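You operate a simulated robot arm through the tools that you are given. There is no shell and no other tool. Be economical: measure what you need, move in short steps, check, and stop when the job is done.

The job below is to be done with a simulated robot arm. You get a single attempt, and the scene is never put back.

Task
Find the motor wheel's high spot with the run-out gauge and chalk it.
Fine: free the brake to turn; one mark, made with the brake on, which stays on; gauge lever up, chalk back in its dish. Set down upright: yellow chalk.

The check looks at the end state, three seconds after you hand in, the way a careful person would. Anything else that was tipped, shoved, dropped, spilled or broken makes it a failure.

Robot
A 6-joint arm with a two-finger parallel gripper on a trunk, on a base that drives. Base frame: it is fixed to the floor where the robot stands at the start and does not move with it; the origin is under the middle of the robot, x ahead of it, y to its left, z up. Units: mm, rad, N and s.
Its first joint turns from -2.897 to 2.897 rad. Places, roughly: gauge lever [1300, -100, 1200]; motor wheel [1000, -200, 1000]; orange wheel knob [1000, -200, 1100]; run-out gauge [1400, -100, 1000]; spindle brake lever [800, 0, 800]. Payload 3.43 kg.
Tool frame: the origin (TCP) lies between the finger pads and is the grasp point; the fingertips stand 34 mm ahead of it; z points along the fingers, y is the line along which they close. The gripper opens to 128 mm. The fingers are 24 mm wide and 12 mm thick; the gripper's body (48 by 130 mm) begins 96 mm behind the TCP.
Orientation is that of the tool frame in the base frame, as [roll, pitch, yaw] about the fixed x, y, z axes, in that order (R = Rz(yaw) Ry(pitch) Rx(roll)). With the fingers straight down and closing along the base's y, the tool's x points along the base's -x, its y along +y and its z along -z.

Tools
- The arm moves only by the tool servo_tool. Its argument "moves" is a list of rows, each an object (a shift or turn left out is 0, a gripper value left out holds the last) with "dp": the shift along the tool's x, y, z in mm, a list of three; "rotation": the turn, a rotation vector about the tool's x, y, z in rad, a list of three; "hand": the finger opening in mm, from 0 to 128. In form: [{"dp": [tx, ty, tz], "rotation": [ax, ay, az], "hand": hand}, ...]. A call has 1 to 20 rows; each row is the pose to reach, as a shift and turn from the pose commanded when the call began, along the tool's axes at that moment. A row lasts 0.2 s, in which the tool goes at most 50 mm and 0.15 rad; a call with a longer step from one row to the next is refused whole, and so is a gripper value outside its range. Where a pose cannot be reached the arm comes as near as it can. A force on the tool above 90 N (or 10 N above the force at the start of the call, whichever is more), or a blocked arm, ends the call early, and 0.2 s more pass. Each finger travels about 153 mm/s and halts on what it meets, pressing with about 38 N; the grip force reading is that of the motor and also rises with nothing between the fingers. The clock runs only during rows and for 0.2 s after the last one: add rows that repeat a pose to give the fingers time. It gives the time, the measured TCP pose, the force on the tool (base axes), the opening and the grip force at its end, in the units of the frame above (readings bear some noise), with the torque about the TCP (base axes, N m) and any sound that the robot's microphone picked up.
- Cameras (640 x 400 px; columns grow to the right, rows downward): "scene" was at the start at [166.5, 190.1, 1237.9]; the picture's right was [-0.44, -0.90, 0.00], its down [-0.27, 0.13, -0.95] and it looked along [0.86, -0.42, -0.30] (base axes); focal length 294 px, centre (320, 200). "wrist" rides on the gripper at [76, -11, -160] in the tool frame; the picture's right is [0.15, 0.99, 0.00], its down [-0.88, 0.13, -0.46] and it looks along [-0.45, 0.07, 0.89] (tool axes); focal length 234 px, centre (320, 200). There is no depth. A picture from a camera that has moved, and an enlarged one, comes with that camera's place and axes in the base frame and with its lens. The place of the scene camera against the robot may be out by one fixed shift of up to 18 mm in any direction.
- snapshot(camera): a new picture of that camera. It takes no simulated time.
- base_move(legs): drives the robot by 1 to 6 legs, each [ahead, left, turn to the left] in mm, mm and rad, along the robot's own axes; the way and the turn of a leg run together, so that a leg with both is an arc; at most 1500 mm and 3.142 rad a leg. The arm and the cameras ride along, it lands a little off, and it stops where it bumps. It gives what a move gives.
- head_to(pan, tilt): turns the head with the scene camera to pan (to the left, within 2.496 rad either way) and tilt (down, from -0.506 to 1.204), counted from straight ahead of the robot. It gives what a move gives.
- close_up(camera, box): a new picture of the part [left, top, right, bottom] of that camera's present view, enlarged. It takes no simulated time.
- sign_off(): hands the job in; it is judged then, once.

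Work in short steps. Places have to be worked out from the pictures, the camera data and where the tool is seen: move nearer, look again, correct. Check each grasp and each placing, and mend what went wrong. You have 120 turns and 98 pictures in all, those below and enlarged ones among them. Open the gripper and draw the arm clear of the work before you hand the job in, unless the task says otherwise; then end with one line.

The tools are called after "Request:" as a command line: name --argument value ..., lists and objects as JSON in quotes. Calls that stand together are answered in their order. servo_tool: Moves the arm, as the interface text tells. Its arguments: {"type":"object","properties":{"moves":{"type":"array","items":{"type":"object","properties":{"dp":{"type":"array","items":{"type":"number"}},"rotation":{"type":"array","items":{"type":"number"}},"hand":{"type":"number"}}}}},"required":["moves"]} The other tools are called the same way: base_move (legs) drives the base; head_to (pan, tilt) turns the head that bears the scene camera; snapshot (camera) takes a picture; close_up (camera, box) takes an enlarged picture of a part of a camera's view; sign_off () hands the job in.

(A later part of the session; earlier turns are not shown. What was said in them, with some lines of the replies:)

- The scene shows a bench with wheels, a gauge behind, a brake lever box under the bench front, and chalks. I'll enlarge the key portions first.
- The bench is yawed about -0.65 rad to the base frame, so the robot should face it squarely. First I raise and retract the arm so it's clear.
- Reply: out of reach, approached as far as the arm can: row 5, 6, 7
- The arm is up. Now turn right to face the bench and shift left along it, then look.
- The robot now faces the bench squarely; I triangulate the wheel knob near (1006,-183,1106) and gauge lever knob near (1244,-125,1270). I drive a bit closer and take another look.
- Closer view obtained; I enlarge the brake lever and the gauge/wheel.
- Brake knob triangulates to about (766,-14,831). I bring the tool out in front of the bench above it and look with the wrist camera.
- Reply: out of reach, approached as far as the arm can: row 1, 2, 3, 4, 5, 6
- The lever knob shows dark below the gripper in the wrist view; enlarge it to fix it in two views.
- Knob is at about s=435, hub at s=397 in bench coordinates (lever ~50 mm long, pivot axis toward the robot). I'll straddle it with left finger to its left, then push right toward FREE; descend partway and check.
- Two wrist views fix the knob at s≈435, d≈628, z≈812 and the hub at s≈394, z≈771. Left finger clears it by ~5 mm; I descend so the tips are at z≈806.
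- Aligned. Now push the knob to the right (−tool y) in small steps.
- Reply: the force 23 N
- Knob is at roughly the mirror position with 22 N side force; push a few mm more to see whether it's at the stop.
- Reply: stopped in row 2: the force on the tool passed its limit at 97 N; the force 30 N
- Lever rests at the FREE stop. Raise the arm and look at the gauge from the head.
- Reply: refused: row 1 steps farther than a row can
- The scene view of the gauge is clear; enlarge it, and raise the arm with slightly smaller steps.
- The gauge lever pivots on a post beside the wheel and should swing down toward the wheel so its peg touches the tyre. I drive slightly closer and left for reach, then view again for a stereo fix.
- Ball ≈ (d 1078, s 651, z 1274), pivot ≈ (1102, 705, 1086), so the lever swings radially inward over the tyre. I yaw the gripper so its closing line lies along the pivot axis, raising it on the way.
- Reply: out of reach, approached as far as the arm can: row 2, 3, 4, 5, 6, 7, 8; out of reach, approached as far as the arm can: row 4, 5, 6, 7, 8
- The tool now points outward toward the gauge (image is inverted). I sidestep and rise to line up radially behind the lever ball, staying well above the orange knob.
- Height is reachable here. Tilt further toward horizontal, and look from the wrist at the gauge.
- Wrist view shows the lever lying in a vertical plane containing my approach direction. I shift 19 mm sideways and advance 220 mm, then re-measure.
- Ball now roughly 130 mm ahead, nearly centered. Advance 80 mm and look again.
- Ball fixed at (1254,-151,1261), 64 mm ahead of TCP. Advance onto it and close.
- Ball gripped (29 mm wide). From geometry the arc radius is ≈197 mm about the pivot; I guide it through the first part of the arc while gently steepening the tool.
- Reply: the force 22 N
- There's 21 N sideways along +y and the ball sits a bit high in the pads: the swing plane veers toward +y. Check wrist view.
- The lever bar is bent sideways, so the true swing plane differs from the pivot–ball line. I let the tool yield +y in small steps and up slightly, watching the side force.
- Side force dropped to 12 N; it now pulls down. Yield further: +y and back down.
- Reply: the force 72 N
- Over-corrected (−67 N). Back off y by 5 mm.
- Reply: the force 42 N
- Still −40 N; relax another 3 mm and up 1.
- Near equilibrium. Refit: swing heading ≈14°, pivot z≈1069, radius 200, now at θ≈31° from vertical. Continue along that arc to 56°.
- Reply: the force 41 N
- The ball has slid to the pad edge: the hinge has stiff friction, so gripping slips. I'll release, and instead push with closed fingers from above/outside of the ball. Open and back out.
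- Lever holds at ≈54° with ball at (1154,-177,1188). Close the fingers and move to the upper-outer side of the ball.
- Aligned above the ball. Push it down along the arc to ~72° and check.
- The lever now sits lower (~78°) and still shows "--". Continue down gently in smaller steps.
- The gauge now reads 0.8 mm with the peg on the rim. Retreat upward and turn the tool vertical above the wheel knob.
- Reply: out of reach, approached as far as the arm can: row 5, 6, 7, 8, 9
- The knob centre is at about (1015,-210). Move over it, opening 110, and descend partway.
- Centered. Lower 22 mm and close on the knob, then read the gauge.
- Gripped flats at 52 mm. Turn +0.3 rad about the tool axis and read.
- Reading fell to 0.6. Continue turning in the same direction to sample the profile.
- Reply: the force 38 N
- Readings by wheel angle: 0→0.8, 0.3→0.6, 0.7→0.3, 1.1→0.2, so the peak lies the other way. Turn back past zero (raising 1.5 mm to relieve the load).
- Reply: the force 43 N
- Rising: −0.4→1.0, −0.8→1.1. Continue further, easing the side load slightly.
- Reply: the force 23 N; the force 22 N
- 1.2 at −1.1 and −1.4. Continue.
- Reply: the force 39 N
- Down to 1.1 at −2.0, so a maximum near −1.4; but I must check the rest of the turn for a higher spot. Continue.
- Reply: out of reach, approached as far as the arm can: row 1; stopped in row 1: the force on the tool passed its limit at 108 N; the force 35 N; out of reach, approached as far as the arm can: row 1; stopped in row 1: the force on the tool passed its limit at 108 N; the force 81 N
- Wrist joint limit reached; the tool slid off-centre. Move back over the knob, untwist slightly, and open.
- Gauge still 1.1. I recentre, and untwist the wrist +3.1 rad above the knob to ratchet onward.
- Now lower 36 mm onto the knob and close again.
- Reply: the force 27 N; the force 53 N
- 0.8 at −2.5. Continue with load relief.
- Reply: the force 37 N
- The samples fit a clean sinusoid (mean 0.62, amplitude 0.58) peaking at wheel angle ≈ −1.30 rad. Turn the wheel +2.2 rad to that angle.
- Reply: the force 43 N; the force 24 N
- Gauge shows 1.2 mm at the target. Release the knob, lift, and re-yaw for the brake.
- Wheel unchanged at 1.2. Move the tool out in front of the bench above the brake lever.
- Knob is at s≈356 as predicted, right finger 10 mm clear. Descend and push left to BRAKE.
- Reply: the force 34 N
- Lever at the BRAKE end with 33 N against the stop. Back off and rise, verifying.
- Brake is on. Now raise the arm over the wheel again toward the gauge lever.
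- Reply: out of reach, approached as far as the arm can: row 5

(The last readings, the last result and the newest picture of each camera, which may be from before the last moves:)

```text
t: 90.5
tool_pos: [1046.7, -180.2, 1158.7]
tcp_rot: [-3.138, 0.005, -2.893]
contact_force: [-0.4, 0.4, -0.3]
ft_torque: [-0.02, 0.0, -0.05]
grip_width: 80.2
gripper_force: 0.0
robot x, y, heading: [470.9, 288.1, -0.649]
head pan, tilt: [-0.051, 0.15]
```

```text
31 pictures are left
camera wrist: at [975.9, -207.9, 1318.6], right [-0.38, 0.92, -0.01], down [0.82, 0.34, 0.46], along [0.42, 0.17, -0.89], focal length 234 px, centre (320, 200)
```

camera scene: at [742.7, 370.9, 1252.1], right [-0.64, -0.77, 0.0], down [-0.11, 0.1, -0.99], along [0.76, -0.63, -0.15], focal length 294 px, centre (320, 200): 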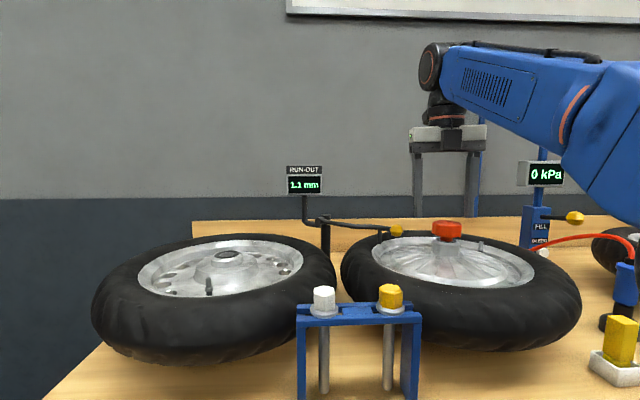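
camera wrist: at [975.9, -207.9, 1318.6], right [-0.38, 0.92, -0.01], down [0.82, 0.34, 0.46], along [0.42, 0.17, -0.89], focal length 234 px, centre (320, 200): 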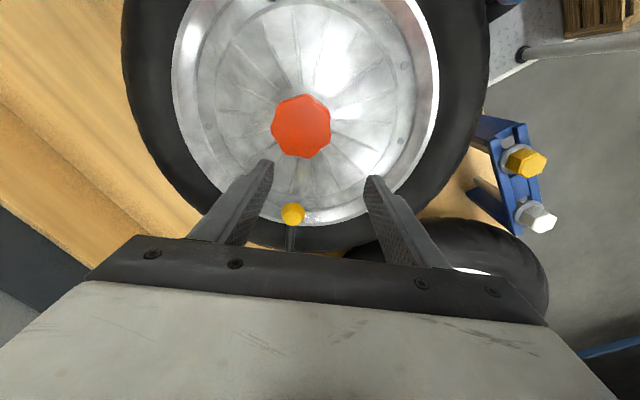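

Ball (down) is at about (1125,-185,1070). Move over it at z 1125 and check from above.

Request:
servo_tool --moves '[{"dp": [-30, -10, 5]}, {"dp": [-60, -20, 10]}, {"dp": [-74, -24, 20]}, {"dp": [-74, -24, 34]}, {"dp": [-74, -24, 34]}]'

Request:
snapshot --camera "wrist"

Request:
close_up --camera "scene" --box '[270, 120, 510, 280]'

```text
t: 91.7
tool_pos: [1126.9, -184.7, 1124.9]
tcp_rot: [-3.137, 0.004, -2.896]
contact_force: [-0.2, -0.7, -0.3]
ft_torque: [0.01, 0.05, 0.02]
grip_width: 80.0
gripper_force: 0.0
robot x, y, heading: [472.6, 286.6, -0.645]
head pan, tilt: [-0.051, 0.15]
```

```text
30 pictures are left
camera wrist: at [1054.9, -214.1, 1285.4], right [-0.38, 0.92, -0.01], down [0.82, 0.34, 0.46], along [0.42, 0.17, -0.89], focal length 234 px, centre (320, 200)
```

wrist: 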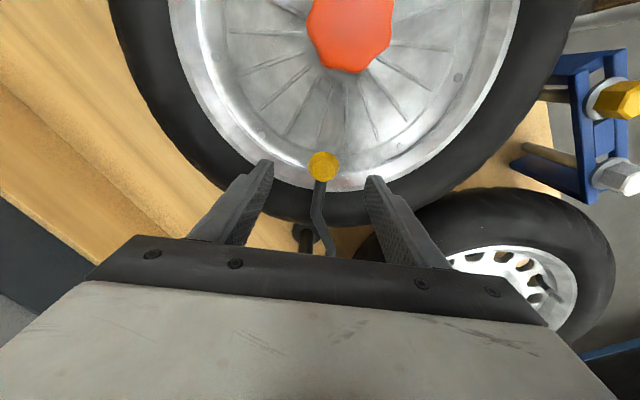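

```text
2.50 times, centred on (390, 200) of scene
camera zoom: at [742.7, 371.0, 1252.1], right [-0.64, -0.77, 0.0], down [-0.11, 0.1, -0.99], along [0.76, -0.63, -0.15], focal length 734 px, centre (145, 200)
```

zoom: 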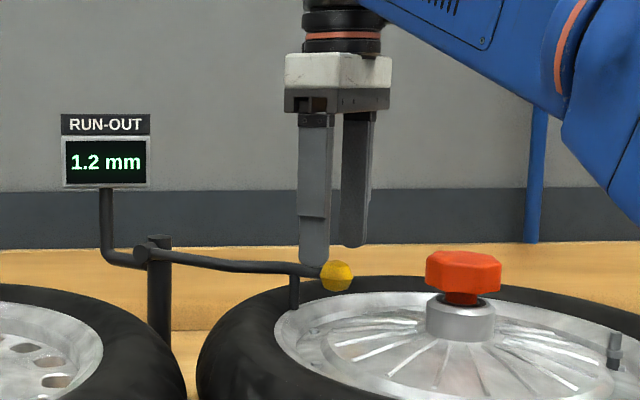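

Three-point fit: pivot at radius 199, swing heading 13.7°, lever now θ≈87°. I lower onto the ball and grip; then rotate tool and lever together rigidly about the pivot.

Request:
servo_tool --moves '[{"dp": [5, 1, 10]}, {"dp": [9.3, 1.5, 20]}, {"dp": [9.3, 1.5, 28]}, {"dp": [9.3, 1.5, 28], "hand": 45}, {"dp": [9.3, 1.5, 28], "hand": 20}, {"dp": [9.3, 1.5, 28], "hand": 20}]'

Request:
servo_tool --moves '[{"dp": [-2.7, 0, -15.8], "rotation": [0, -0.08, 0]}, {"dp": [-6.7, 0, -31.3], "rotation": [0, -0.16, 0]}, {"dp": [-11.8, 0, -46.5], "rotation": [0, -0.24, 0]}, {"dp": [-18.2, 0, -61.2], "rotation": [0, -0.32, 0]}, {"dp": [-18.2, 0, -61.2], "rotation": [0, -0.32, 0]}]'

Request:
close_up --camera "scene" --box '[260, 90, 500, 250]'

```text
t: 93.1
tool_pos: [1116.9, -185.0, 1097.7]
tcp_rot: [-3.137, 0.003, -2.896]
contact_force: [0.8, 2.5, -1.0]
ft_torque: [0.03, 0.08, 0.0]
grip_width: 28.8
gripper_force: 45.2
robot x, y, heading: [471.0, 294.2, -0.646]
head pan, tilt: [-0.051, 0.15]
```

```text
t: 94.3
tool_pos: [1133.3, -180.8, 1158.8]
tcp_rot: [-3.134, 0.327, -2.894]
contact_force: [-3.5, -14.0, 0.6]
ft_torque: [-0.37, 0.32, 0.04]
grip_width: 28.9
gripper_force: 45.3
robot x, y, heading: [471.6, 291.7, -0.646]
head pan, tilt: [-0.051, 0.15]
```

```text
2.50 times, centred on (380, 170) of scene
camera zoom: at [742.7, 370.2, 1252.2], right [-0.64, -0.77, 0.0], down [-0.11, 0.1, -0.99], along [0.76, -0.63, -0.15], focal length 734 px, centre (170, 275)
```

zoom: 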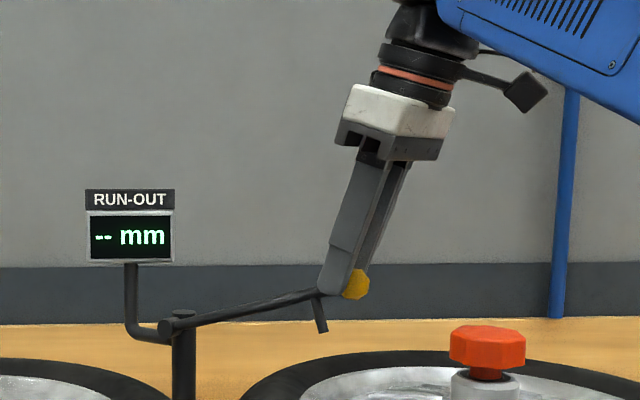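

Works with low forces. In the rotating frame the same increments apply, so repeat to δ≈0.96.

Request:
servo_tool --moves '[{"dp": [-2.7, 0, -15.8], "rotation": [0, -0.08, 0]}, {"dp": [-6.7, 0, -31.3], "rotation": [0, -0.16, 0]}, {"dp": [-11.8, 0, -46.5], "rotation": [0, -0.24, 0]}, {"dp": [-18.2, 0, -61.2], "rotation": [0, -0.32, 0]}, {"dp": [-25.7, 0, -75.3], "rotation": [0, -0.4, 0]}, {"dp": [-34.3, 0, -88.8], "rotation": [0, -0.48, 0]}, {"dp": [-44, 0, -101.6], "rotation": [0, -0.56, 0]}, {"dp": [-54.6, 0, -113.5], "rotation": [0, -0.64, 0]}, {"dp": [-54.6, 0, -113.5], "rotation": [0, -0.64, 0]}]'

Request:
close_up --camera "scene" --box '[260, 90, 500, 250]'

```text
t: 96.3
tool_pos: [1148.9, -176.9, 1282.5]
tcp_rot: [-3.133, 0.964, -2.889]
contact_force: [0.2, 0.6, 0.5]
ft_torque: [0.0, 0.03, -0.02]
grip_width: 20.2
gripper_force: 0.2
robot x, y, heading: [471.5, 294.5, -0.646]
head pan, tilt: [-0.051, 0.15]
```

```text
2.50 times, centred on (380, 170) of scene
camera zoom: at [742.7, 370.9, 1252.1], right [-0.64, -0.77, 0.0], down [-0.11, 0.1, -0.99], along [0.76, -0.63, -0.15], focal length 734 px, centre (170, 275)
```

zoom: 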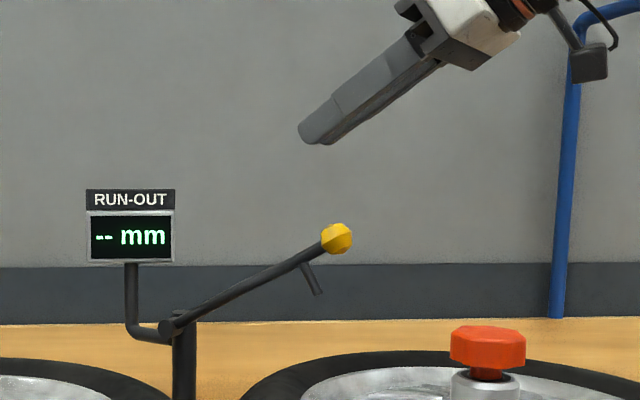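

The grip slipped off (wrong rotation sense), but the lever holds at ≈59° and nothing else was touched. I go around below the ball with closed fingers to push it up from underneath.

Request:
servo_tool --moves '[{"dp": [27, 0, -26], "hand": 0}, {"dp": [54, -1, -52], "hand": 0}, {"dp": [82, -1, -78], "hand": 0}, {"dp": [115, -1, -55], "hand": 0}, {"dp": [147, -1, -32], "hand": 0}, {"dp": [138, -1, 0], "hand": 0}, {"dp": [135, -1, 20], "hand": 0}, {"dp": [135, -1, 20], "hand": 0}]'

Request:
snapshot --camera "wrist"

Request:
close_up --camera "scene" --box '[260, 90, 500, 250]'

```text
t: 98.1
tool_pos: [1089.9, -191.9, 1160.6]
tcp_rot: [-3.131, 0.962, -2.888]
contact_force: [-0.5, 0.3, -0.9]
ft_torque: [0.02, 0.01, 0.03]
grip_width: 0.1
gripper_force: 32.7
robot x, y, heading: [472.0, 294.9, -0.644]
head pan, tilt: [-0.051, 0.15]
```

```text
26 pictures are left
camera wrist: at [923.3, -245.0, 1190.2], right [-0.32, 0.94, -0.13], down [0.09, 0.16, 0.98], along [0.94, 0.31, -0.14], focal length 234 px, centre (320, 200)
```

wrist: 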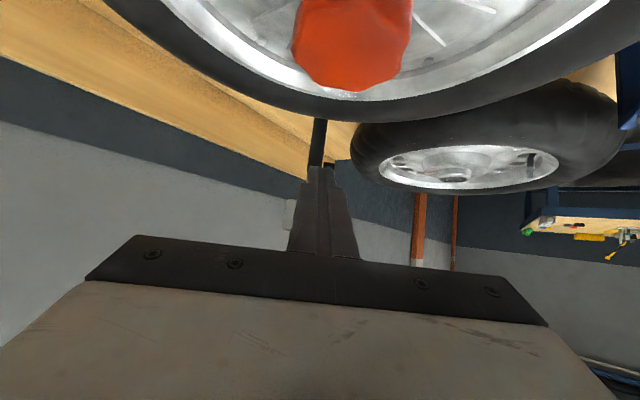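

```text
2.50 times, centred on (380, 170) of scene
camera zoom: at [742.7, 370.9, 1252.1], right [-0.64, -0.77, 0.0], down [-0.11, 0.1, -0.99], along [0.76, -0.63, -0.15], focal length 734 px, centre (170, 275)
```

zoom: 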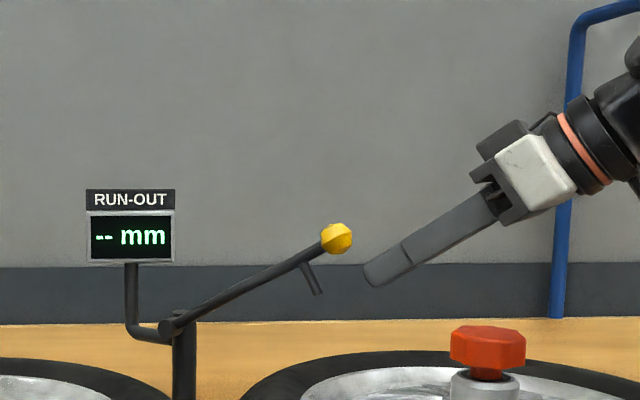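

Well placed. Move under the ball and push it up along the arc toward the stop.

Request:
servo_tool --moves '[{"dp": [-4, 0, 12]}, {"dp": [-8, 0, 24]}, {"dp": [-17, 0, 23.5]}, {"dp": [-32, 0, 23.6]}, {"dp": [-48, 0, 23.8]}, {"dp": [-63, 0, 26]}, {"dp": [-78.7, 0, 28.8]}, {"dp": [-92, 0, 33]}, {"dp": [-105, 0, 37.4]}]'

Request:
close_up --camera "scene" --box '[260, 90, 500, 250]'

```text
t: 100.1
tool_pos: [1178.9, -172.2, 1226.6]
tcp_rot: [-3.133, 0.963, -2.888]
contact_force: [0.0, -0.5, -0.7]
ft_torque: [0.0, 0.0, -0.01]
grip_width: 0.0
gripper_force: 33.8
robot x, y, heading: [473.6, 289.3, -0.645]
head pan, tilt: [-0.051, 0.15]
```

```text
2.50 times, centred on (380, 170) of scene
camera zoom: at [742.7, 370.9, 1252.1], right [-0.64, -0.77, 0.0], down [-0.11, 0.1, -0.99], along [0.76, -0.63, -0.15], focal length 734 px, centre (170, 275)
```

zoom: 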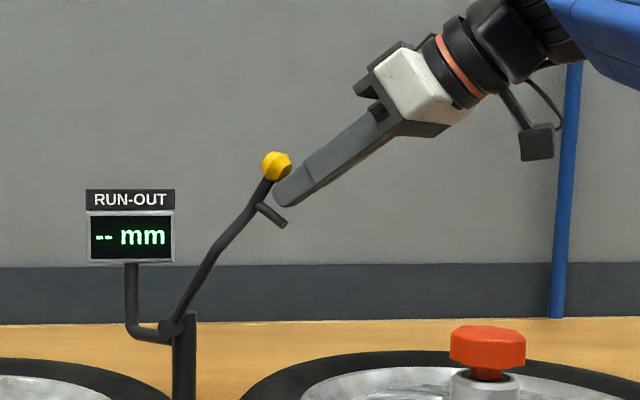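

Lever at ~33°. Continue to the upper stop.

Request:
servo_tool --moves '[{"dp": [-12, 0, 6]}, {"dp": [-25, 0, 12]}, {"dp": [-37, 0, 20]}, {"dp": [-48, 0, 27.7]}, {"dp": [-53, 0, 31]}]'

Request:
close_up --camera "scene" --box '[260, 90, 500, 250]'

```text
t: 101.3
tool_pos: [1230.6, -157.9, 1252.6]
tcp_rot: [-3.135, 0.961, -2.89]
contact_force: [-32.0, -1.5, -9.8]
ft_torque: [-0.08, 0.48, 0.19]
grip_width: 0.0
gripper_force: 32.8
robot x, y, heading: [469.5, 291.8, -0.648]
head pan, tilt: [-0.051, 0.15]
```

```text
2.50 times, centred on (380, 170) of scene
camera zoom: at [741.1, 370.5, 1252.4], right [-0.64, -0.77, 0.0], down [-0.11, 0.1, -0.99], along [0.76, -0.63, -0.15], focal length 734 px, centre (170, 275)
```

zoom: 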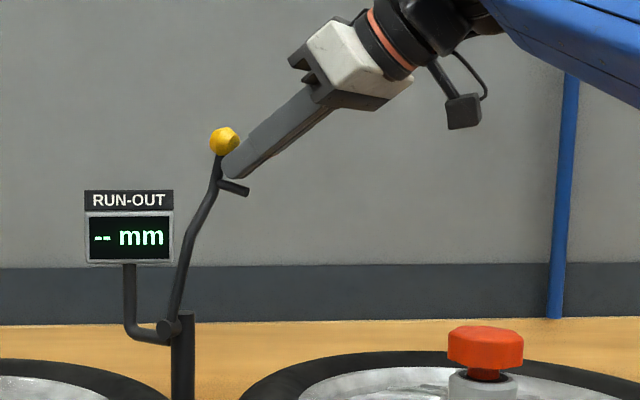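

Lever is back up at its stop. Withdraw, return the tool to vertical, and head for the chalk.

Request:
servo_tool --moves '[{"dp": [0, 0, -30]}, {"dp": [10, 0, -65]}, {"dp": [35, 0, -100]}, {"dp": [65, 0, -135]}, {"dp": [95, 0, -160]}, {"dp": [125, 0, -180]}, {"dp": [125, 0, -180]}]'

Request:
servo_tool --moves '[{"rotation": [0, 0.14, 0]}, {"rotation": [0, 0.28, 0]}, {"rotation": [0, 0.42, 0]}, {"rotation": [0, 0.56, 0]}, {"rotation": [0, 0.7, 0]}, {"rotation": [0, 0.84, 0]}, {"rotation": [0, 0.962, 0], "hand": 60}, {"rotation": [0, 0.962, 0], "hand": 60}]'

Request:
servo_tool --moves '[{"rotation": [0, 0, 0.14]}, {"rotation": [0, 0, 0.28]}, {"rotation": [0, 0, 0.42]}, {"rotation": [0, 0, 0.56]}, {"rotation": [0, 0, 0.7]}, {"rotation": [0, 0, 0.84]}, {"rotation": [0, 0, 0.896]}, {"rotation": [0, 0, 0.896]}]'

```text
t: 102.9
tool_pos: [1023.5, -209.7, 1255.6]
tcp_rot: [-3.131, 0.965, -2.889]
contact_force: [0.4, -0.3, 0.4]
ft_torque: [0.01, 0.01, 0.01]
grip_width: 0.0
gripper_force: 32.8
robot x, y, heading: [471.2, 290.0, -0.646]
head pan, tilt: [-0.051, 0.15]
```

```text
t: 104.7
tool_pos: [1013.4, -206.5, 1174.6]
tcp_rot: [-3.132, 0.003, -2.896]
contact_force: [-0.3, -0.2, -0.4]
ft_torque: [-0.01, 0.0, -0.01]
grip_width: 60.3
gripper_force: 0.0
out of reach, approached as far as the arm can: row 5, 6, 7, 8
robot x, y, heading: [470.9, 292.0, -0.648]
head pan, tilt: [-0.051, 0.15]
```

```text
t: 106.5
tool_pos: [1012.7, -205.8, 1170.4]
tcp_rot: [-3.139, 0.003, 2.492]
contact_force: [0.9, -0.4, 0.0]
ft_torque: [-0.01, 0.02, 0.0]
grip_width: 60.1
gripper_force: 0.2
robot x, y, heading: [475.5, 295.4, -0.646]
head pan, tilt: [-0.051, 0.15]
```

Move over toward the chalk dish at about (756,-252), staying high, and look.

Request:
servo_tool --moves '[{"dp": [33, -33, 5]}, {"dp": [66, -66, 10]}, {"dp": [99, -99, 20]}, {"dp": [132, -132, 35]}, {"dp": [160, -165, 55]}, {"dp": [178, -190, 80]}, {"dp": [178, -191, 100]}, {"dp": [178, -191, 100]}]'

Request:
snapshot --camera "wrist"

```text
t: 108.3
tool_pos: [756.6, -251.2, 1070.2]
tcp_rot: [-3.141, 0.004, 2.492]
contact_force: [-0.2, -0.3, 0.6]
ft_torque: [0.02, 0.0, -0.01]
grip_width: 60.1
gripper_force: 0.1
robot x, y, heading: [469.8, 290.9, -0.646]
head pan, tilt: [-0.051, 0.15]
```

```text
22 pictures are left
camera wrist: at [689.1, -212.9, 1230.0], right [0.48, 0.88, 0.0], down [0.78, -0.43, 0.46], along [0.4, -0.22, -0.89], focal length 234 px, centre (320, 200)
```

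wrist: 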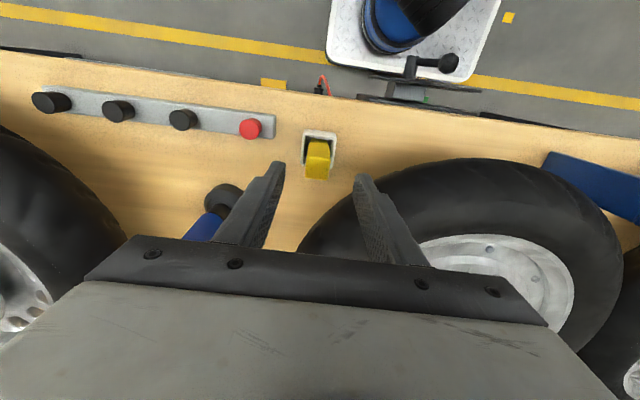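

Request:
close_up --camera "wrist" --box '[270, 115, 370, 195]'

```text
5.00 times, centred on (320, 155) of wrist
camera zoom: at [689.1, -212.9, 1230.0], right [0.48, 0.88, 0.0], down [0.78, -0.43, 0.46], along [0.4, -0.22, -0.89], focal length 1171 px, centre (320, 425)
```

zoom: 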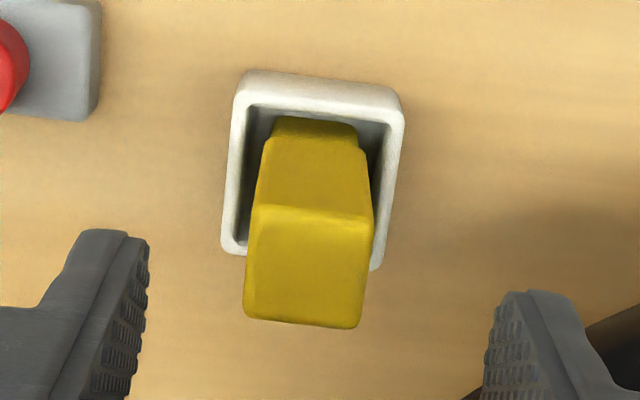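

Chalk: ~27 mm square block, centre ≈(766,-258), top z≈975, standing on a narrower nib in the dish. Shift forward 11 mm, descend to z≈1000, and verify.

Request:
servo_tool --moves '[{"dp": [-6, 0, 25]}, {"dp": [-11.5, 0, 50]}, {"dp": [-11.5, 0, 68]}, {"dp": [-11.5, 0, 68]}]'

Request:
close_up --camera "wrist" --box '[230, 110, 430, 240]'

```text
t: 109.3
tool_pos: [766.2, -258.0, 1002.0]
tcp_rot: [3.141, 0.002, 2.492]
contact_force: [0.3, 0.5, -0.7]
ft_torque: [0.0, 0.0, 0.02]
grip_width: 59.9
gripper_force: 0.1
robot x, y, heading: [469.4, 293.0, -0.641]
head pan, tilt: [-0.051, 0.15]
```

```text
3.08 times, centred on (330, 175) of wrist
camera zoom: at [698.0, -219.9, 1160.9], right [0.48, 0.88, 0.0], down [0.78, -0.43, 0.46], along [0.4, -0.22, -0.89], focal length 720 px, centre (289, 277)
```

zoom: 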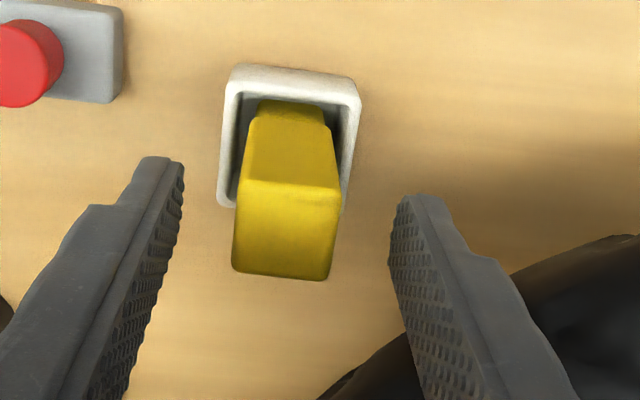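

Chalk is centred between the fingers. Descend to TCP z≈957 and close.

Request:
servo_tool --moves '[{"dp": [0, 0, 20]}, {"dp": [0, 0, 38]}, {"dp": [0, 0, 45]}, {"dp": [0, 0, 45]}, {"dp": [0, 0, 45], "hand": 40}, {"dp": [0, 0, 45], "hand": 22}, {"dp": [0, 0, 45], "hand": 18}, {"dp": [0, 0, 45], "hand": 18}]'

Request:
snapshot --camera "wrist"

```text
t: 111.1
tool_pos: [765.4, -259.4, 954.9]
tcp_rot: [3.141, 0.005, 2.491]
contact_force: [-10.9, -15.6, -0.5]
ft_torque: [-0.35, 0.48, 1.21]
grip_width: 44.3
gripper_force: 44.9
robot x, y, heading: [475.8, 293.1, -0.642]
head pan, tilt: [-0.051, 0.15]
```

```text
19 pictures are left
camera wrist: at [697.3, -221.1, 1115.1], right [0.48, 0.88, 0.0], down [0.78, -0.43, 0.46], along [0.4, -0.22, -0.89], focal length 234 px, centre (320, 200)
```

wrist: 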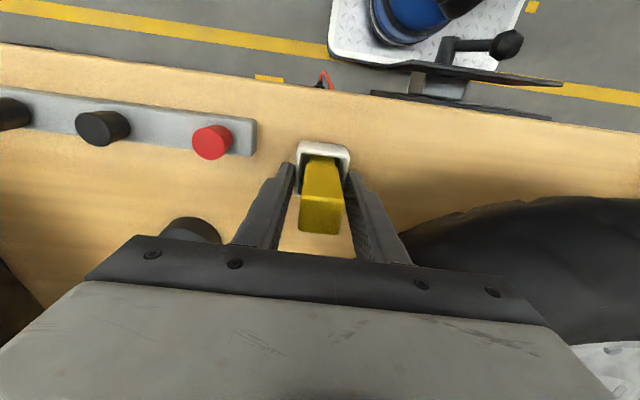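

Width 44 means I clamped the dish rim, so the dish is higher than estimated. Open, raise 18 mm, and close on the chalk only.

Request:
servo_tool --moves '[{"hand": 55}, {"hand": 60}, {"dp": [0, 0, -9], "hand": 60}, {"dp": [0, 0, -18], "hand": 60}, {"dp": [0, 0, -18], "hand": 60}]'

Request:
close_up --camera "wrist" --box '[230, 110, 430, 240]'

```text
t: 112.3
tool_pos: [765.8, -258.7, 975.3]
tcp_rot: [-3.139, 0.003, 2.491]
contact_force: [-0.4, -0.6, 0.0]
ft_torque: [-0.03, 0.02, -0.03]
grip_width: 60.1
gripper_force: 0.1
robot x, y, heading: [474.9, 292.2, -0.645]
head pan, tilt: [-0.051, 0.15]
```

```text
3.08 times, centred on (330, 175) of wrist
camera zoom: at [698.6, -220.1, 1134.3], right [0.48, 0.88, 0.0], down [0.78, -0.43, 0.46], along [0.4, -0.22, -0.89], focal length 720 px, centre (289, 277)
```

zoom: 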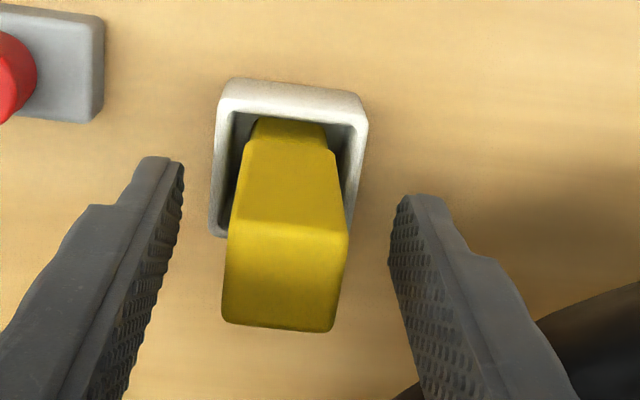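

Chalk top is nearer z≈990; tips now clear the rim. Shift back 4 mm and close on the chalk.

Request:
servo_tool --moves '[{"dp": [4, 0, 2]}, {"dp": [4, 0, 2], "hand": 40}, {"dp": [4, 0, 2], "hand": 25}, {"dp": [4, 0, 2], "hand": 18}, {"dp": [4, 0, 2], "hand": 18}]'

```text
t: 113.5
tool_pos: [763.7, -255.5, 973.8]
tcp_rot: [-3.139, 0.003, 2.493]
contact_force: [-0.4, 0.0, 1.1]
ft_torque: [0.01, 0.0, 0.01]
grip_width: 24.9
gripper_force: 38.7
robot x, y, heading: [474.6, 290.8, -0.646]
head pan, tilt: [-0.051, 0.15]
```

Chalk gripped (24.9 mm) at TCP (763.7,-255.5,973.8). Lift straight up and check.

Request:
servo_tool --moves '[{"dp": [0, 0, -20]}, {"dp": [0, 0, -50]}, {"dp": [0, 0, -90]}, {"dp": [0, 0, -130]}, {"dp": [0, 0, -150]}, {"dp": [0, 0, -150]}]'

Request:
head_to --pan -0.35 --tilt 0.3

Request:
snapshot --camera "scene"

```text
t: 114.9
tool_pos: [760.8, -256.1, 1124.0]
tcp_rot: [-3.139, 0.003, 2.492]
contact_force: [-0.6, -0.2, -0.7]
ft_torque: [-0.02, 0.02, -0.01]
grip_width: 25.0
gripper_force: 37.6
robot x, y, heading: [472.6, 289.2, -0.642]
head pan, tilt: [-0.051, 0.15]
```

```text
t: 115.7
tool_pos: [761.8, -255.9, 1123.9]
tcp_rot: [-3.139, 0.002, 2.492]
contact_force: [-1.0, -0.5, -1.0]
ft_torque: [0.0, 0.01, 0.0]
grip_width: 25.1
gripper_force: 38.4
robot x, y, heading: [473.9, 292.2, -0.644]
head pan, tilt: [-0.351, 0.3]
```

```text
17 pictures are left
camera scene: at [722.3, 352.0, 1238.2], right [-0.84, -0.54, 0.0], down [-0.16, 0.25, -0.96], along [0.52, -0.8, -0.3], focal length 294 px, centre (320, 200)
```

scene: 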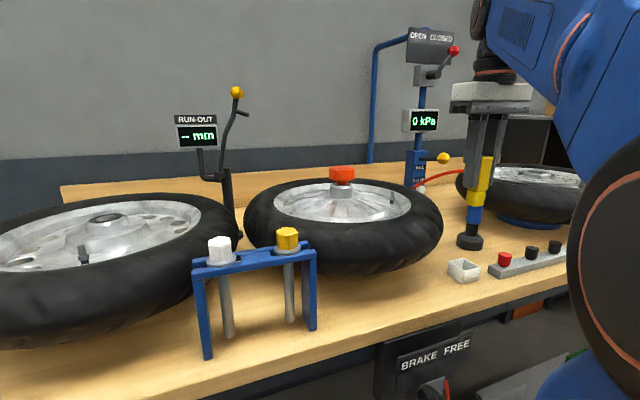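

Chalk is held, dish undisturbed. Enlarge to see how far the nib sticks out.

Request:
close_up --camera "scene" --box '[420, 70, 560, 270]'

```text
2.00 times, centred on (490, 170) of scene
camera zoom: at [722.3, 352.0, 1238.2], right [-0.84, -0.54, 0.0], down [-0.16, 0.25, -0.96], along [0.52, -0.8, -0.3], focal length 587 px, centre (-20, 260)
```

zoom: 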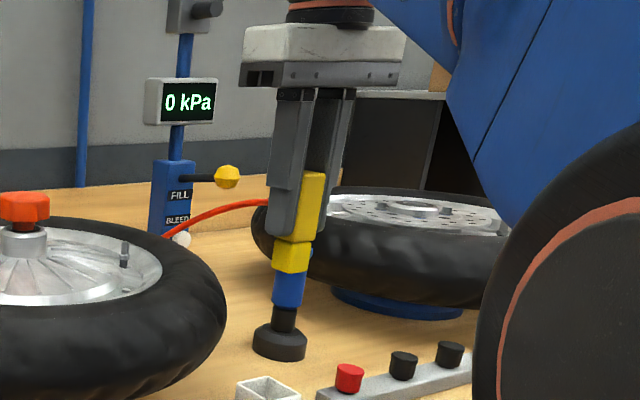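

Nib extends ≈30 mm below the fingertips (64 mm below TCP). The peg contact is at heading 13.6° from hub centre, r≈140 → (1154.6,-176.6). Go there around the right/back of the orange knob at z≈1140.

Request:
servo_tool --moves '[{"dp": [-36, 18, -6]}, {"dp": [-72, 36, -12]}, {"dp": [-108, 54, -16]}, {"dp": [-144, 72, -16]}, {"dp": [-180, 90, -16]}, {"dp": [-216, 108, -16]}, {"dp": [-252, 126, -16]}, {"dp": [-255, 165, -16]}, {"dp": [-258, 205, -16]}, {"dp": [-261, 245, -16]}, {"dp": [-264, 280, -16]}, {"dp": [-266, 300, -16]}, {"dp": [-266, 300, -16]}]'

Request:
servo_tool --moves '[{"rotation": [0, 0, -0.14]}, {"rotation": [0, 0, -0.28]}, {"rotation": [0, 0, -0.42]}, {"rotation": [0, 0, -0.56]}, {"rotation": [0, 0, -0.7]}, {"rotation": [0, 0, -0.84]}, {"rotation": [0, 0, -0.9]}, {"rotation": [0, 0, -0.9]}]'

Request:
snapshot --camera "wrist"

Request:
snapshot --camera "scene"

```text
t: 118.5
tool_pos: [1155.3, -176.2, 1137.3]
tcp_rot: [-3.14, 0.004, 2.492]
contact_force: [-0.5, 0.0, -0.8]
ft_torque: [-0.04, 0.04, -0.01]
grip_width: 25.0
gripper_force: 37.7
robot x, y, heading: [473.9, 288.1, -0.643]
head pan, tilt: [-0.351, 0.3]
```

```text
t: 120.3
tool_pos: [1155.7, -177.2, 1141.5]
tcp_rot: [-3.138, 0.001, -2.892]
contact_force: [-0.4, 0.6, -0.5]
ft_torque: [0.0, 0.0, -0.01]
grip_width: 25.3
gripper_force: 38.1
robot x, y, heading: [473.1, 289.6, -0.644]
head pan, tilt: [-0.351, 0.3]
```

```text
15 pictures are left
camera wrist: at [1084.1, -205.4, 1300.2], right [-0.39, 0.92, 0.0], down [0.82, 0.35, 0.46], along [0.42, 0.17, -0.89], focal length 234 px, centre (320, 200)
```

wrist: 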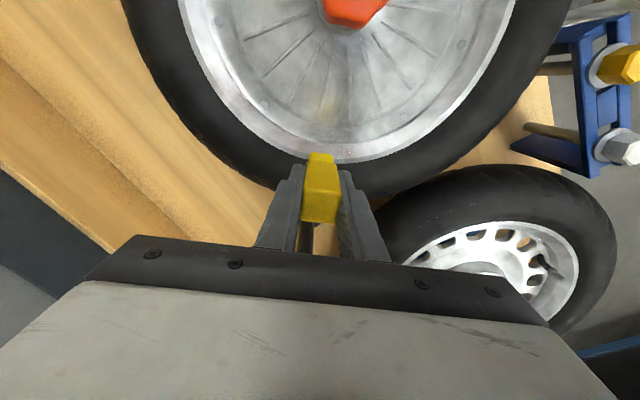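

```text
14 pictures are left
camera scene: at [722.3, 352.0, 1238.1], right [-0.84, -0.54, 0.0], down [-0.16, 0.25, -0.96], along [0.52, -0.8, -0.3], focal length 294 px, centre (320, 200)
```

scene: 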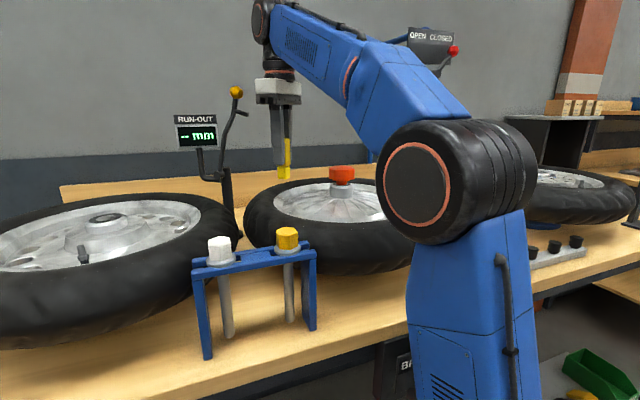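

Positioned. Descend gently; first 18 mm, then check closely.

Request:
servo_tool --moves '[{"dp": [0, 0, 6]}, {"dp": [0, 0, 12]}, {"dp": [0, 0, 18]}, {"dp": [0, 0, 18]}]'

Request:
close_up --camera "scene" --box '[220, 70, 400, 240]'

Request:
close_up --camera "wrist" --box '[250, 110, 400, 230]'

```text
t: 121.3
tool_pos: [1156.0, -178.3, 1121.0]
tcp_rot: [-3.136, 0.0, -2.89]
contact_force: [0.6, 0.3, 0.0]
ft_torque: [0.01, 0.0, 0.02]
grip_width: 24.9
gripper_force: 38.0
robot x, y, heading: [474.5, 294.0, -0.645]
head pan, tilt: [-0.351, 0.3]
```

```text
2.35 times, centred on (310, 155) of scene
camera zoom: at [722.3, 352.0, 1238.1], right [-0.84, -0.54, 0.0], down [-0.16, 0.25, -0.96], along [0.52, -0.8, -0.3], focal length 691 px, centre (344, 306)
```

zoom: 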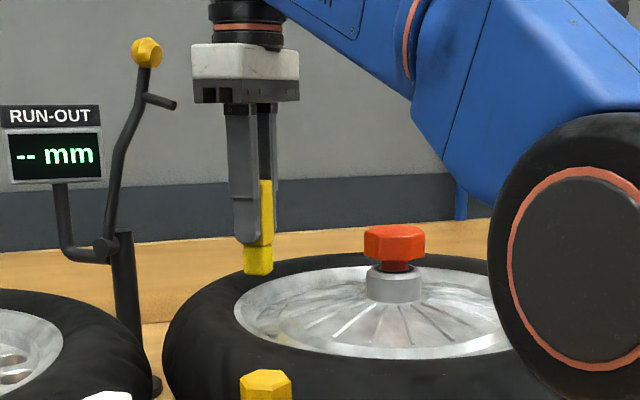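

```text
3.33 times, centred on (325, 170) of wrist
camera zoom: at [1085.4, -205.5, 1281.7], right [-0.39, 0.92, 0.0], down [0.82, 0.35, 0.46], along [0.42, 0.17, -0.89], focal length 781 px, centre (303, 300)
```

zoom: 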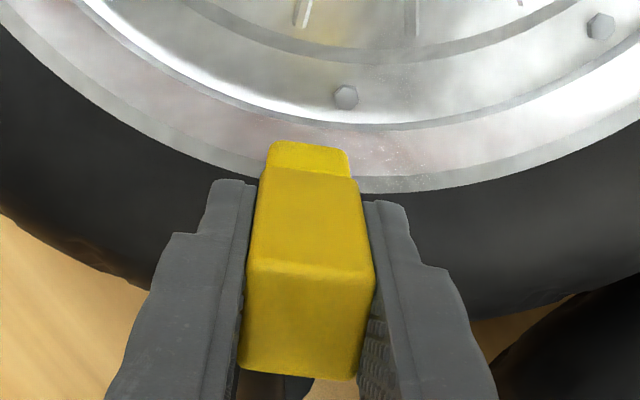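

Nib hangs just above the rim's flat outer ring. Nudge 4 mm inward/2 mm tangentially to the exact angle and continue down in small steps.

Request:
servo_tool --moves '[{"dp": [4, 2, 2]}, {"dp": [4, 2, 4]}, {"dp": [4, 2, 6]}, {"dp": [4, 2, 6]}]'

Request:
servo_tool --moves '[{"dp": [0, 0, 2]}, {"dp": [0, 0, 4]}, {"dp": [0, 0, 4]}]'

```text
t: 122.3
tool_pos: [1152.0, -176.5, 1114.6]
tcp_rot: [-3.136, 0.001, -2.89]
contact_force: [0.1, 0.7, -0.6]
ft_torque: [0.02, -0.03, 0.05]
grip_width: 25.1
gripper_force: 38.0
robot x, y, heading: [471.5, 285.4, -0.65]
head pan, tilt: [-0.351, 0.3]
```

```text
t: 123.1
tool_pos: [1152.4, -177.2, 1111.7]
tcp_rot: [-3.138, 0.0, -2.89]
contact_force: [-0.1, 0.3, -0.1]
ft_torque: [0.03, -0.04, 0.02]
grip_width: 25.1
gripper_force: 38.0
robot x, y, heading: [472.6, 292.5, -0.649]
head pan, tilt: [-0.351, 0.3]
```

Not touching yet; continue in 3 mm bites.

Request:
servo_tool --moves '[{"dp": [0, 0, 1.5]}, {"dp": [0, 0, 3]}, {"dp": [0, 0, 3]}]'

Request:
servo_tool --moves '[{"dp": [0, 0, 1.5]}, {"dp": [0, 0, 3]}, {"dp": [0, 0, 3]}]'

Request:
close_up --camera "wrist" --box '[250, 110, 400, 230]'

```text
t: 123.9
tool_pos: [1150.7, -177.1, 1108.3]
tcp_rot: [-3.138, 0.003, -2.89]
contact_force: [0.1, -1.5, 5.3]
ft_torque: [-0.07, -0.06, -0.01]
grip_width: 25.5
gripper_force: 38.1
robot x, y, heading: [473.2, 288.9, -0.648]
head pan, tilt: [-0.351, 0.3]
```

```text
t: 124.7
tool_pos: [1148.9, -176.8, 1107.7]
tcp_rot: [-3.134, 0.001, -2.891]
contact_force: [-2.2, -3.2, 36.9]
ft_torque: [0.27, -0.2, 0.01]
grip_width: 25.4
gripper_force: 38.2
robot x, y, heading: [470.4, 291.6, -0.642]
head pan, tilt: [-0.351, 0.3]
```

```text
3.33 times, centred on (325, 170) of wrist
camera zoom: at [1077.9, -204.8, 1267.0], right [-0.39, 0.92, -0.01], down [0.82, 0.35, 0.46], along [0.42, 0.17, -0.89], focal length 781 px, centre (303, 300)
```

zoom: 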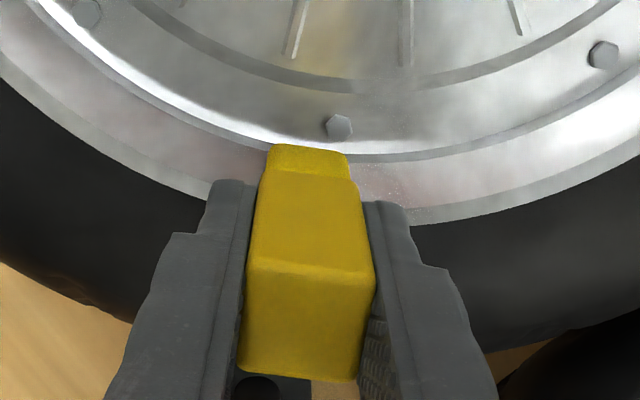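

Contact with 37 N on the rim ring. Lift straight off and inspect the mark.

Request:
servo_tool --moves '[{"dp": [0, 0, -8]}, {"dp": [0, 0, -20]}, {"dp": [0, 0, -38]}, {"dp": [0, 0, -38]}]'

Request:
close_up --camera "wrist" --box '[250, 90, 400, 210]'

```text
t: 125.7
tool_pos: [1151.2, -176.6, 1144.4]
tcp_rot: [-3.139, 0.001, -2.891]
contact_force: [-0.8, 0.0, -0.5]
ft_torque: [0.0, 0.04, 0.0]
grip_width: 25.2
gripper_force: 37.9
robot x, y, heading: [471.6, 289.0, -0.646]
head pan, tilt: [-0.351, 0.3]
```

```text
3.33 times, centred on (325, 150) of wrist
camera zoom: at [1080.7, -204.7, 1303.2], right [-0.39, 0.92, 0.0], down [0.82, 0.35, 0.46], along [0.42, 0.17, -0.89], focal length 781 px, centre (303, 367)
```

zoom: 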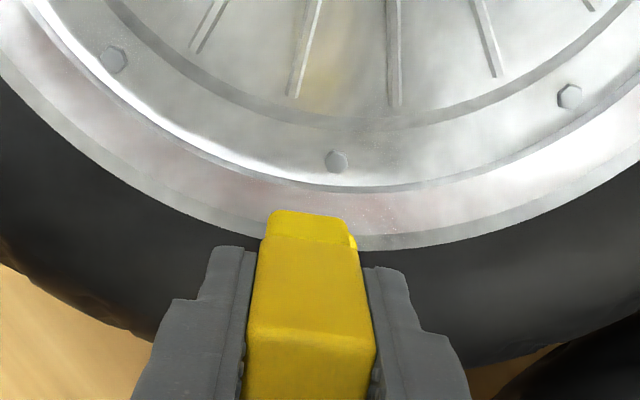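

A yellow patch peeks out behind the nib. Rotate back and look at the mark from the side on the way to the dish.

Request:
servo_tool --moves '[{"rotation": [0, 0, 0.14]}, {"rotation": [0, 0, 0.28]}, {"rotation": [0, 0, 0.42]}, {"rotation": [0, 0, 0.56]}, {"rotation": [0, 0, 0.7]}, {"rotation": [0, 0, 0.84]}, {"rotation": [0, 0, 0.899]}, {"rotation": [0, 0, 0.899]}]'

Request:
servo_tool --moves '[{"dp": [3, -44, 0]}, {"dp": [6, -88, 0]}, {"dp": [9, -130, 0]}, {"dp": [11, -172, 0]}, {"dp": [50, -190, 0]}, {"dp": [50, -190, 0]}]'

Request:
close_up --camera "scene" --box '[220, 70, 400, 240]'

Request:
snapshot --camera "wrist"

```text
t: 127.5
tool_pos: [1150.9, -176.1, 1144.6]
tcp_rot: [-3.139, 0.002, 2.491]
contact_force: [0.8, -0.3, -0.2]
ft_torque: [-0.01, 0.01, 0.03]
grip_width: 25.0
gripper_force: 37.4
robot x, y, heading: [469.4, 291.2, -0.643]
head pan, tilt: [-0.351, 0.3]
```

```text
t: 128.9
tool_pos: [996.9, -299.1, 1145.2]
tcp_rot: [-3.141, 0.004, 2.495]
contact_force: [-1.2, -0.2, -1.1]
ft_torque: [0.0, 0.02, 0.03]
grip_width: 24.9
gripper_force: 38.0
robot x, y, heading: [473.0, 292.5, -0.645]
head pan, tilt: [-0.351, 0.3]
```

```text
2.35 times, centred on (310, 155) of scene
camera zoom: at [722.4, 351.9, 1238.1], right [-0.84, -0.54, 0.0], down [-0.16, 0.25, -0.96], along [0.52, -0.8, -0.3], focal length 691 px, centre (344, 306)
```

zoom: 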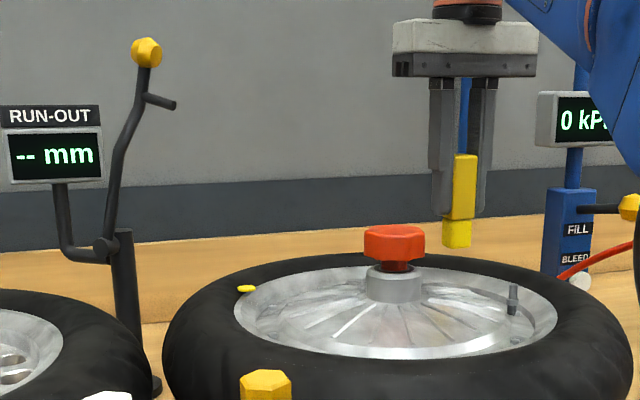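

```text
8 pictures are left
camera wrist: at [929.3, -260.6, 1303.9], right [0.48, 0.88, 0.0], down [0.78, -0.43, 0.46], along [0.4, -0.22, -0.89], focal length 234 px, centre (320, 200)
```

wrist: 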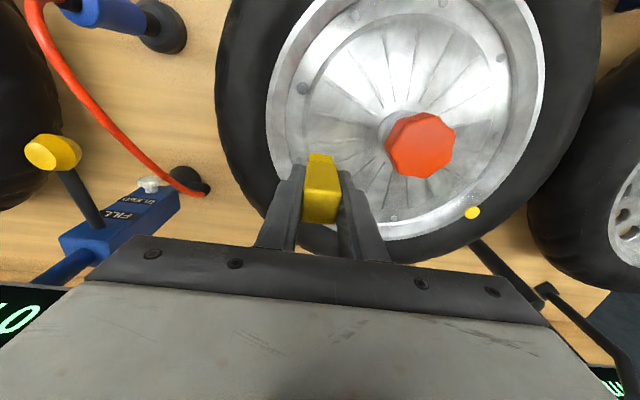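

One clean yellow mark on the rim in line with the gauge post. Return to above the dish at the recorded grasp position.

Request:
servo_tool --moves '[{"dp": [40, -20, 0]}, {"dp": [80, -40, 0]}, {"dp": [120, -60, 3]}, {"dp": [160, -80, 8]}, {"dp": [200, -99, 15]}, {"dp": [212.5, -105.4, 25]}, {"dp": [212.5, -105.4, 60]}, {"dp": [212.5, -105.4, 95]}, {"dp": [212.5, -105.4, 125]}, {"dp": [212.5, -105.4, 125]}, {"dp": [212.5, -105.4, 125]}]'

Request:
close_up --camera "wrist" --box '[250, 100, 400, 220]'

```text
t: 131.3
tool_pos: [762.9, -255.2, 1019.7]
tcp_rot: [-3.139, 0.003, 2.493]
contact_force: [-0.1, 0.3, -0.1]
ft_torque: [0.01, 0.01, 0.02]
grip_width: 25.5
gripper_force: 38.0
robot x, y, heading: [473.6, 290.1, -0.65]
head pan, tilt: [-0.351, 0.3]
```

```text
3.33 times, centred on (325, 160) of wrist
camera zoom: at [694.8, -217.6, 1179.0], right [0.48, 0.88, 0.0], down [0.78, -0.43, 0.46], along [0.4, -0.22, -0.89], focal length 781 px, centre (303, 333)
```

zoom: 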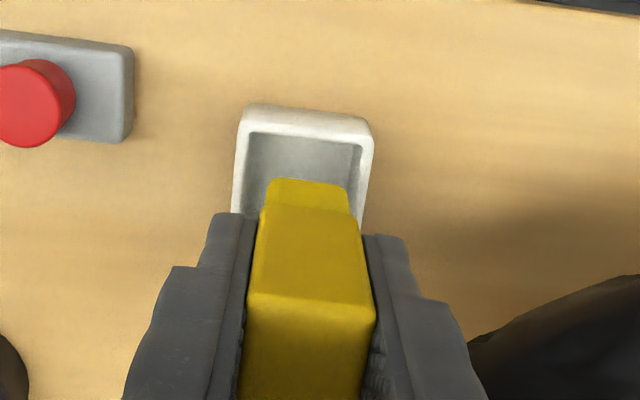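

Lined up over the dish. Lower to just above the recorded height.

Request:
servo_tool --moves '[{"dp": [0, 0, 12]}, {"dp": [0, 0, 24]}, {"dp": [0, 0, 34]}, {"dp": [0, 0, 40]}, {"dp": [0, 0, 43]}, {"dp": [0, 0, 43]}]'

Request:
servo_tool --moves '[{"dp": [0, 0, 1]}, {"dp": [0, 0, 2]}, {"dp": [0, 0, 2]}]'

```text
t: 132.7
tool_pos: [765.2, -252.9, 977.1]
tcp_rot: [-3.141, 0.005, 2.493]
contact_force: [0.1, -0.1, 1.0]
ft_torque: [-0.01, 0.0, 0.03]
grip_width: 25.1
gripper_force: 38.1
robot x, y, heading: [471.1, 293.1, -0.646]
head pan, tilt: [-0.351, 0.3]
```

```text
t: 133.5
tool_pos: [764.2, -252.3, 974.2]
tcp_rot: [-3.141, 0.005, 2.493]
contact_force: [0.7, 0.0, -0.8]
ft_torque: [-0.02, -0.02, 0.0]
grip_width: 24.8
gripper_force: 38.1
robot x, y, heading: [473.1, 292.5, -0.648]
head pan, tilt: [-0.351, 0.3]
```

No contact yet; lower 1–2 mm more.

Request:
servo_tool --moves '[{"dp": [0, -1, 1]}, {"dp": [0, -1, 2]}, {"dp": [0, -1, 2]}]'

Request:
close_up --camera "wrist" --box '[250, 100, 400, 220]'

```text
t: 134.3
tool_pos: [763.5, -255.2, 971.6]
tcp_rot: [-3.136, 0.004, 2.494]
contact_force: [-0.1, 0.0, 6.3]
ft_torque: [0.07, -0.02, 0.03]
grip_width: 25.2
gripper_force: 38.4
robot x, y, heading: [471.1, 291.9, -0.645]
head pan, tilt: [-0.351, 0.3]
```

```text
3.33 times, centred on (325, 160) of wrist
camera zoom: at [696.1, -216.6, 1131.7], right [0.48, 0.88, 0.0], down [0.78, -0.43, 0.46], along [0.4, -0.22, -0.89], focal length 781 px, centre (303, 333)
```

zoom: 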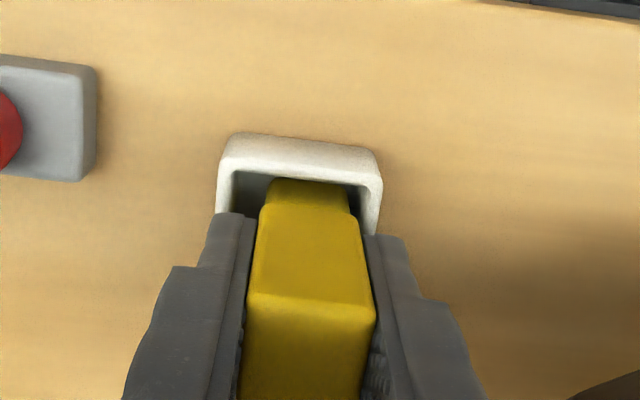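

Contact with 6 N, chalk inside the dish. Release slowly and rise straight up.

Request:
servo_tool --moves '[{"hand": 30}, {"hand": 38}, {"hand": 50}, {"hand": 56}, {"hand": 56}, {"dp": [0, 0, -15], "hand": 56}, {"dp": [0, 0, -40], "hand": 56}, {"dp": [0, 0, -80], "hand": 56}, {"dp": [0, 0, -120], "hand": 56}, {"dp": [0, 0, -120], "hand": 56}]'

Request:
snapshot --camera "wrist"

```text
t: 136.5
tool_pos: [762.6, -255.2, 1093.3]
tcp_rot: [-3.138, 0.004, 2.495]
contact_force: [0.7, 1.1, -0.3]
ft_torque: [-0.01, -0.01, 0.0]
grip_width: 56.2
gripper_force: 0.0
robot x, y, heading: [471.8, 291.8, -0.641]
head pan, tilt: [-0.351, 0.3]
```

```text
5 pictures are left
camera wrist: at [695.3, -216.5, 1252.6], right [0.48, 0.88, 0.0], down [0.78, -0.43, 0.46], along [0.4, -0.22, -0.89], focal length 234 px, centre (320, 200)
```

wrist: 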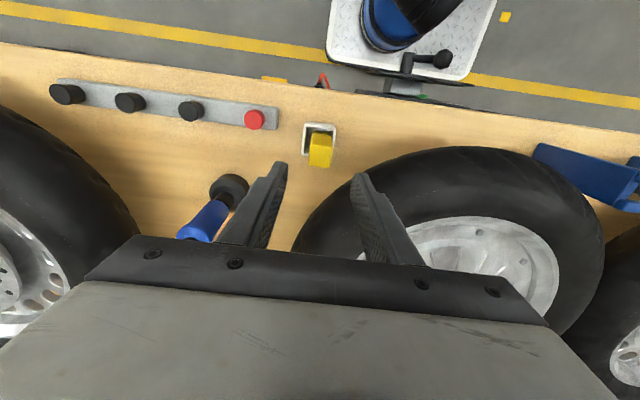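

Chalk stands upright in its dish and the brake lever still points to BRAKE. Draw the arm back clear and take a final look.

Request:
servo_tool --moves '[{"dp": [35, 0, 0], "hand": 90}, {"dp": [75, 0, 0], "hand": 120}, {"dp": [115, 0, 0], "hand": 120}, {"dp": [150, 0, 0], "hand": 120}, {"dp": [150, 0, 0], "hand": 120}]'

Request:
head_to --pan -0.3 --tilt 0.45

Request:
snapshot --camera "scene"

```text
t: 137.7
tool_pos: [644.1, -164.8, 1089.6]
tcp_rot: [-3.14, 0.003, 2.495]
contact_force: [0.4, -0.4, -0.2]
ft_torque: [0.04, 0.02, 0.0]
grip_width: 120.0
gripper_force: 0.1
robot x, y, heading: [471.1, 292.6, -0.647]
head pan, tilt: [-0.351, 0.3]
```

```text
t: 138.4
tool_pos: [642.4, -164.7, 1090.1]
tcp_rot: [-3.14, 0.005, 2.493]
contact_force: [-0.1, 0.4, -0.5]
ft_torque: [-0.01, 0.0, 0.0]
grip_width: 120.1
gripper_force: 0.2
robot x, y, heading: [472.5, 291.0, -0.648]
head pan, tilt: [-0.3, 0.45]
```

```text
4 pictures are left
camera scene: at [725.3, 355.9, 1224.3], right [-0.81, -0.58, 0.0], down [-0.25, 0.35, -0.9], along [0.53, -0.73, -0.43], focal length 294 px, centre (320, 200)
```

scene: 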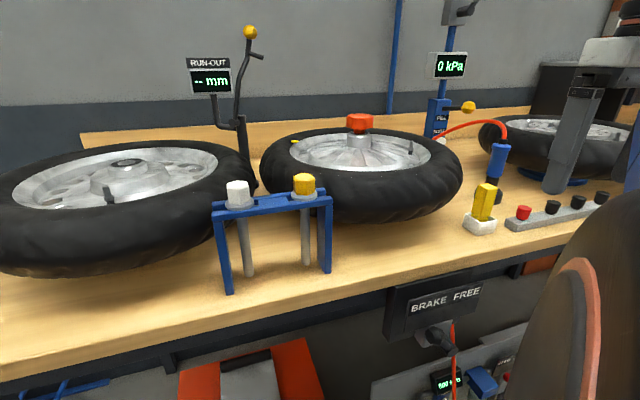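

All in order at first sight; one enlargement to confirm the brake lever's position.

Request:
close_up --camera "scene" --box '[370, 270, 510, 380]'

```text
3.64 times, centred on (440, 325) of scene
camera zoom: at [725.3, 355.9, 1224.3], right [-0.81, -0.58, 0.0], down [-0.25, 0.35, -0.9], along [0.53, -0.73, -0.43], focal length 1067 px, centre (-116, -254)
```

zoom: 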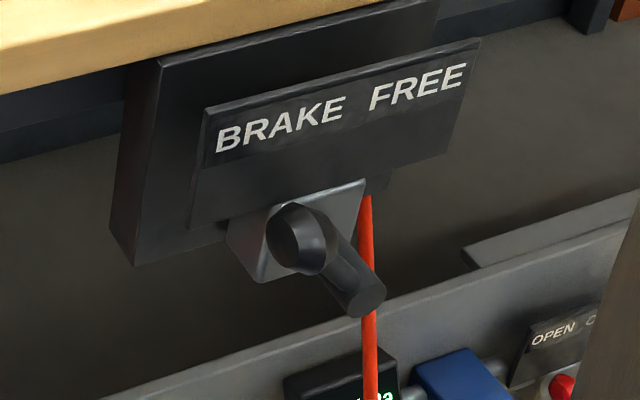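

The lever is on BRAKE, the gauge lever is up, there is one mark on the rim, and the chalk stands in its dish. Handing in.

Request:
sign_off

```text
The job is handed in.
```

The high spot is found and chalked: the gauge peaked at 1.2 mm, and there is one yellow mark on the rim where its peg sat, made with the brake on. I sampled about three quarters of the turn and fitted the peak, good to a few degrees. The brake is still on, the gauge lever is up, and the chalk is upright in its dish. On my first try at the chalk the gripper briefly clamped the dish rim. The dish looked unmoved afterwards.
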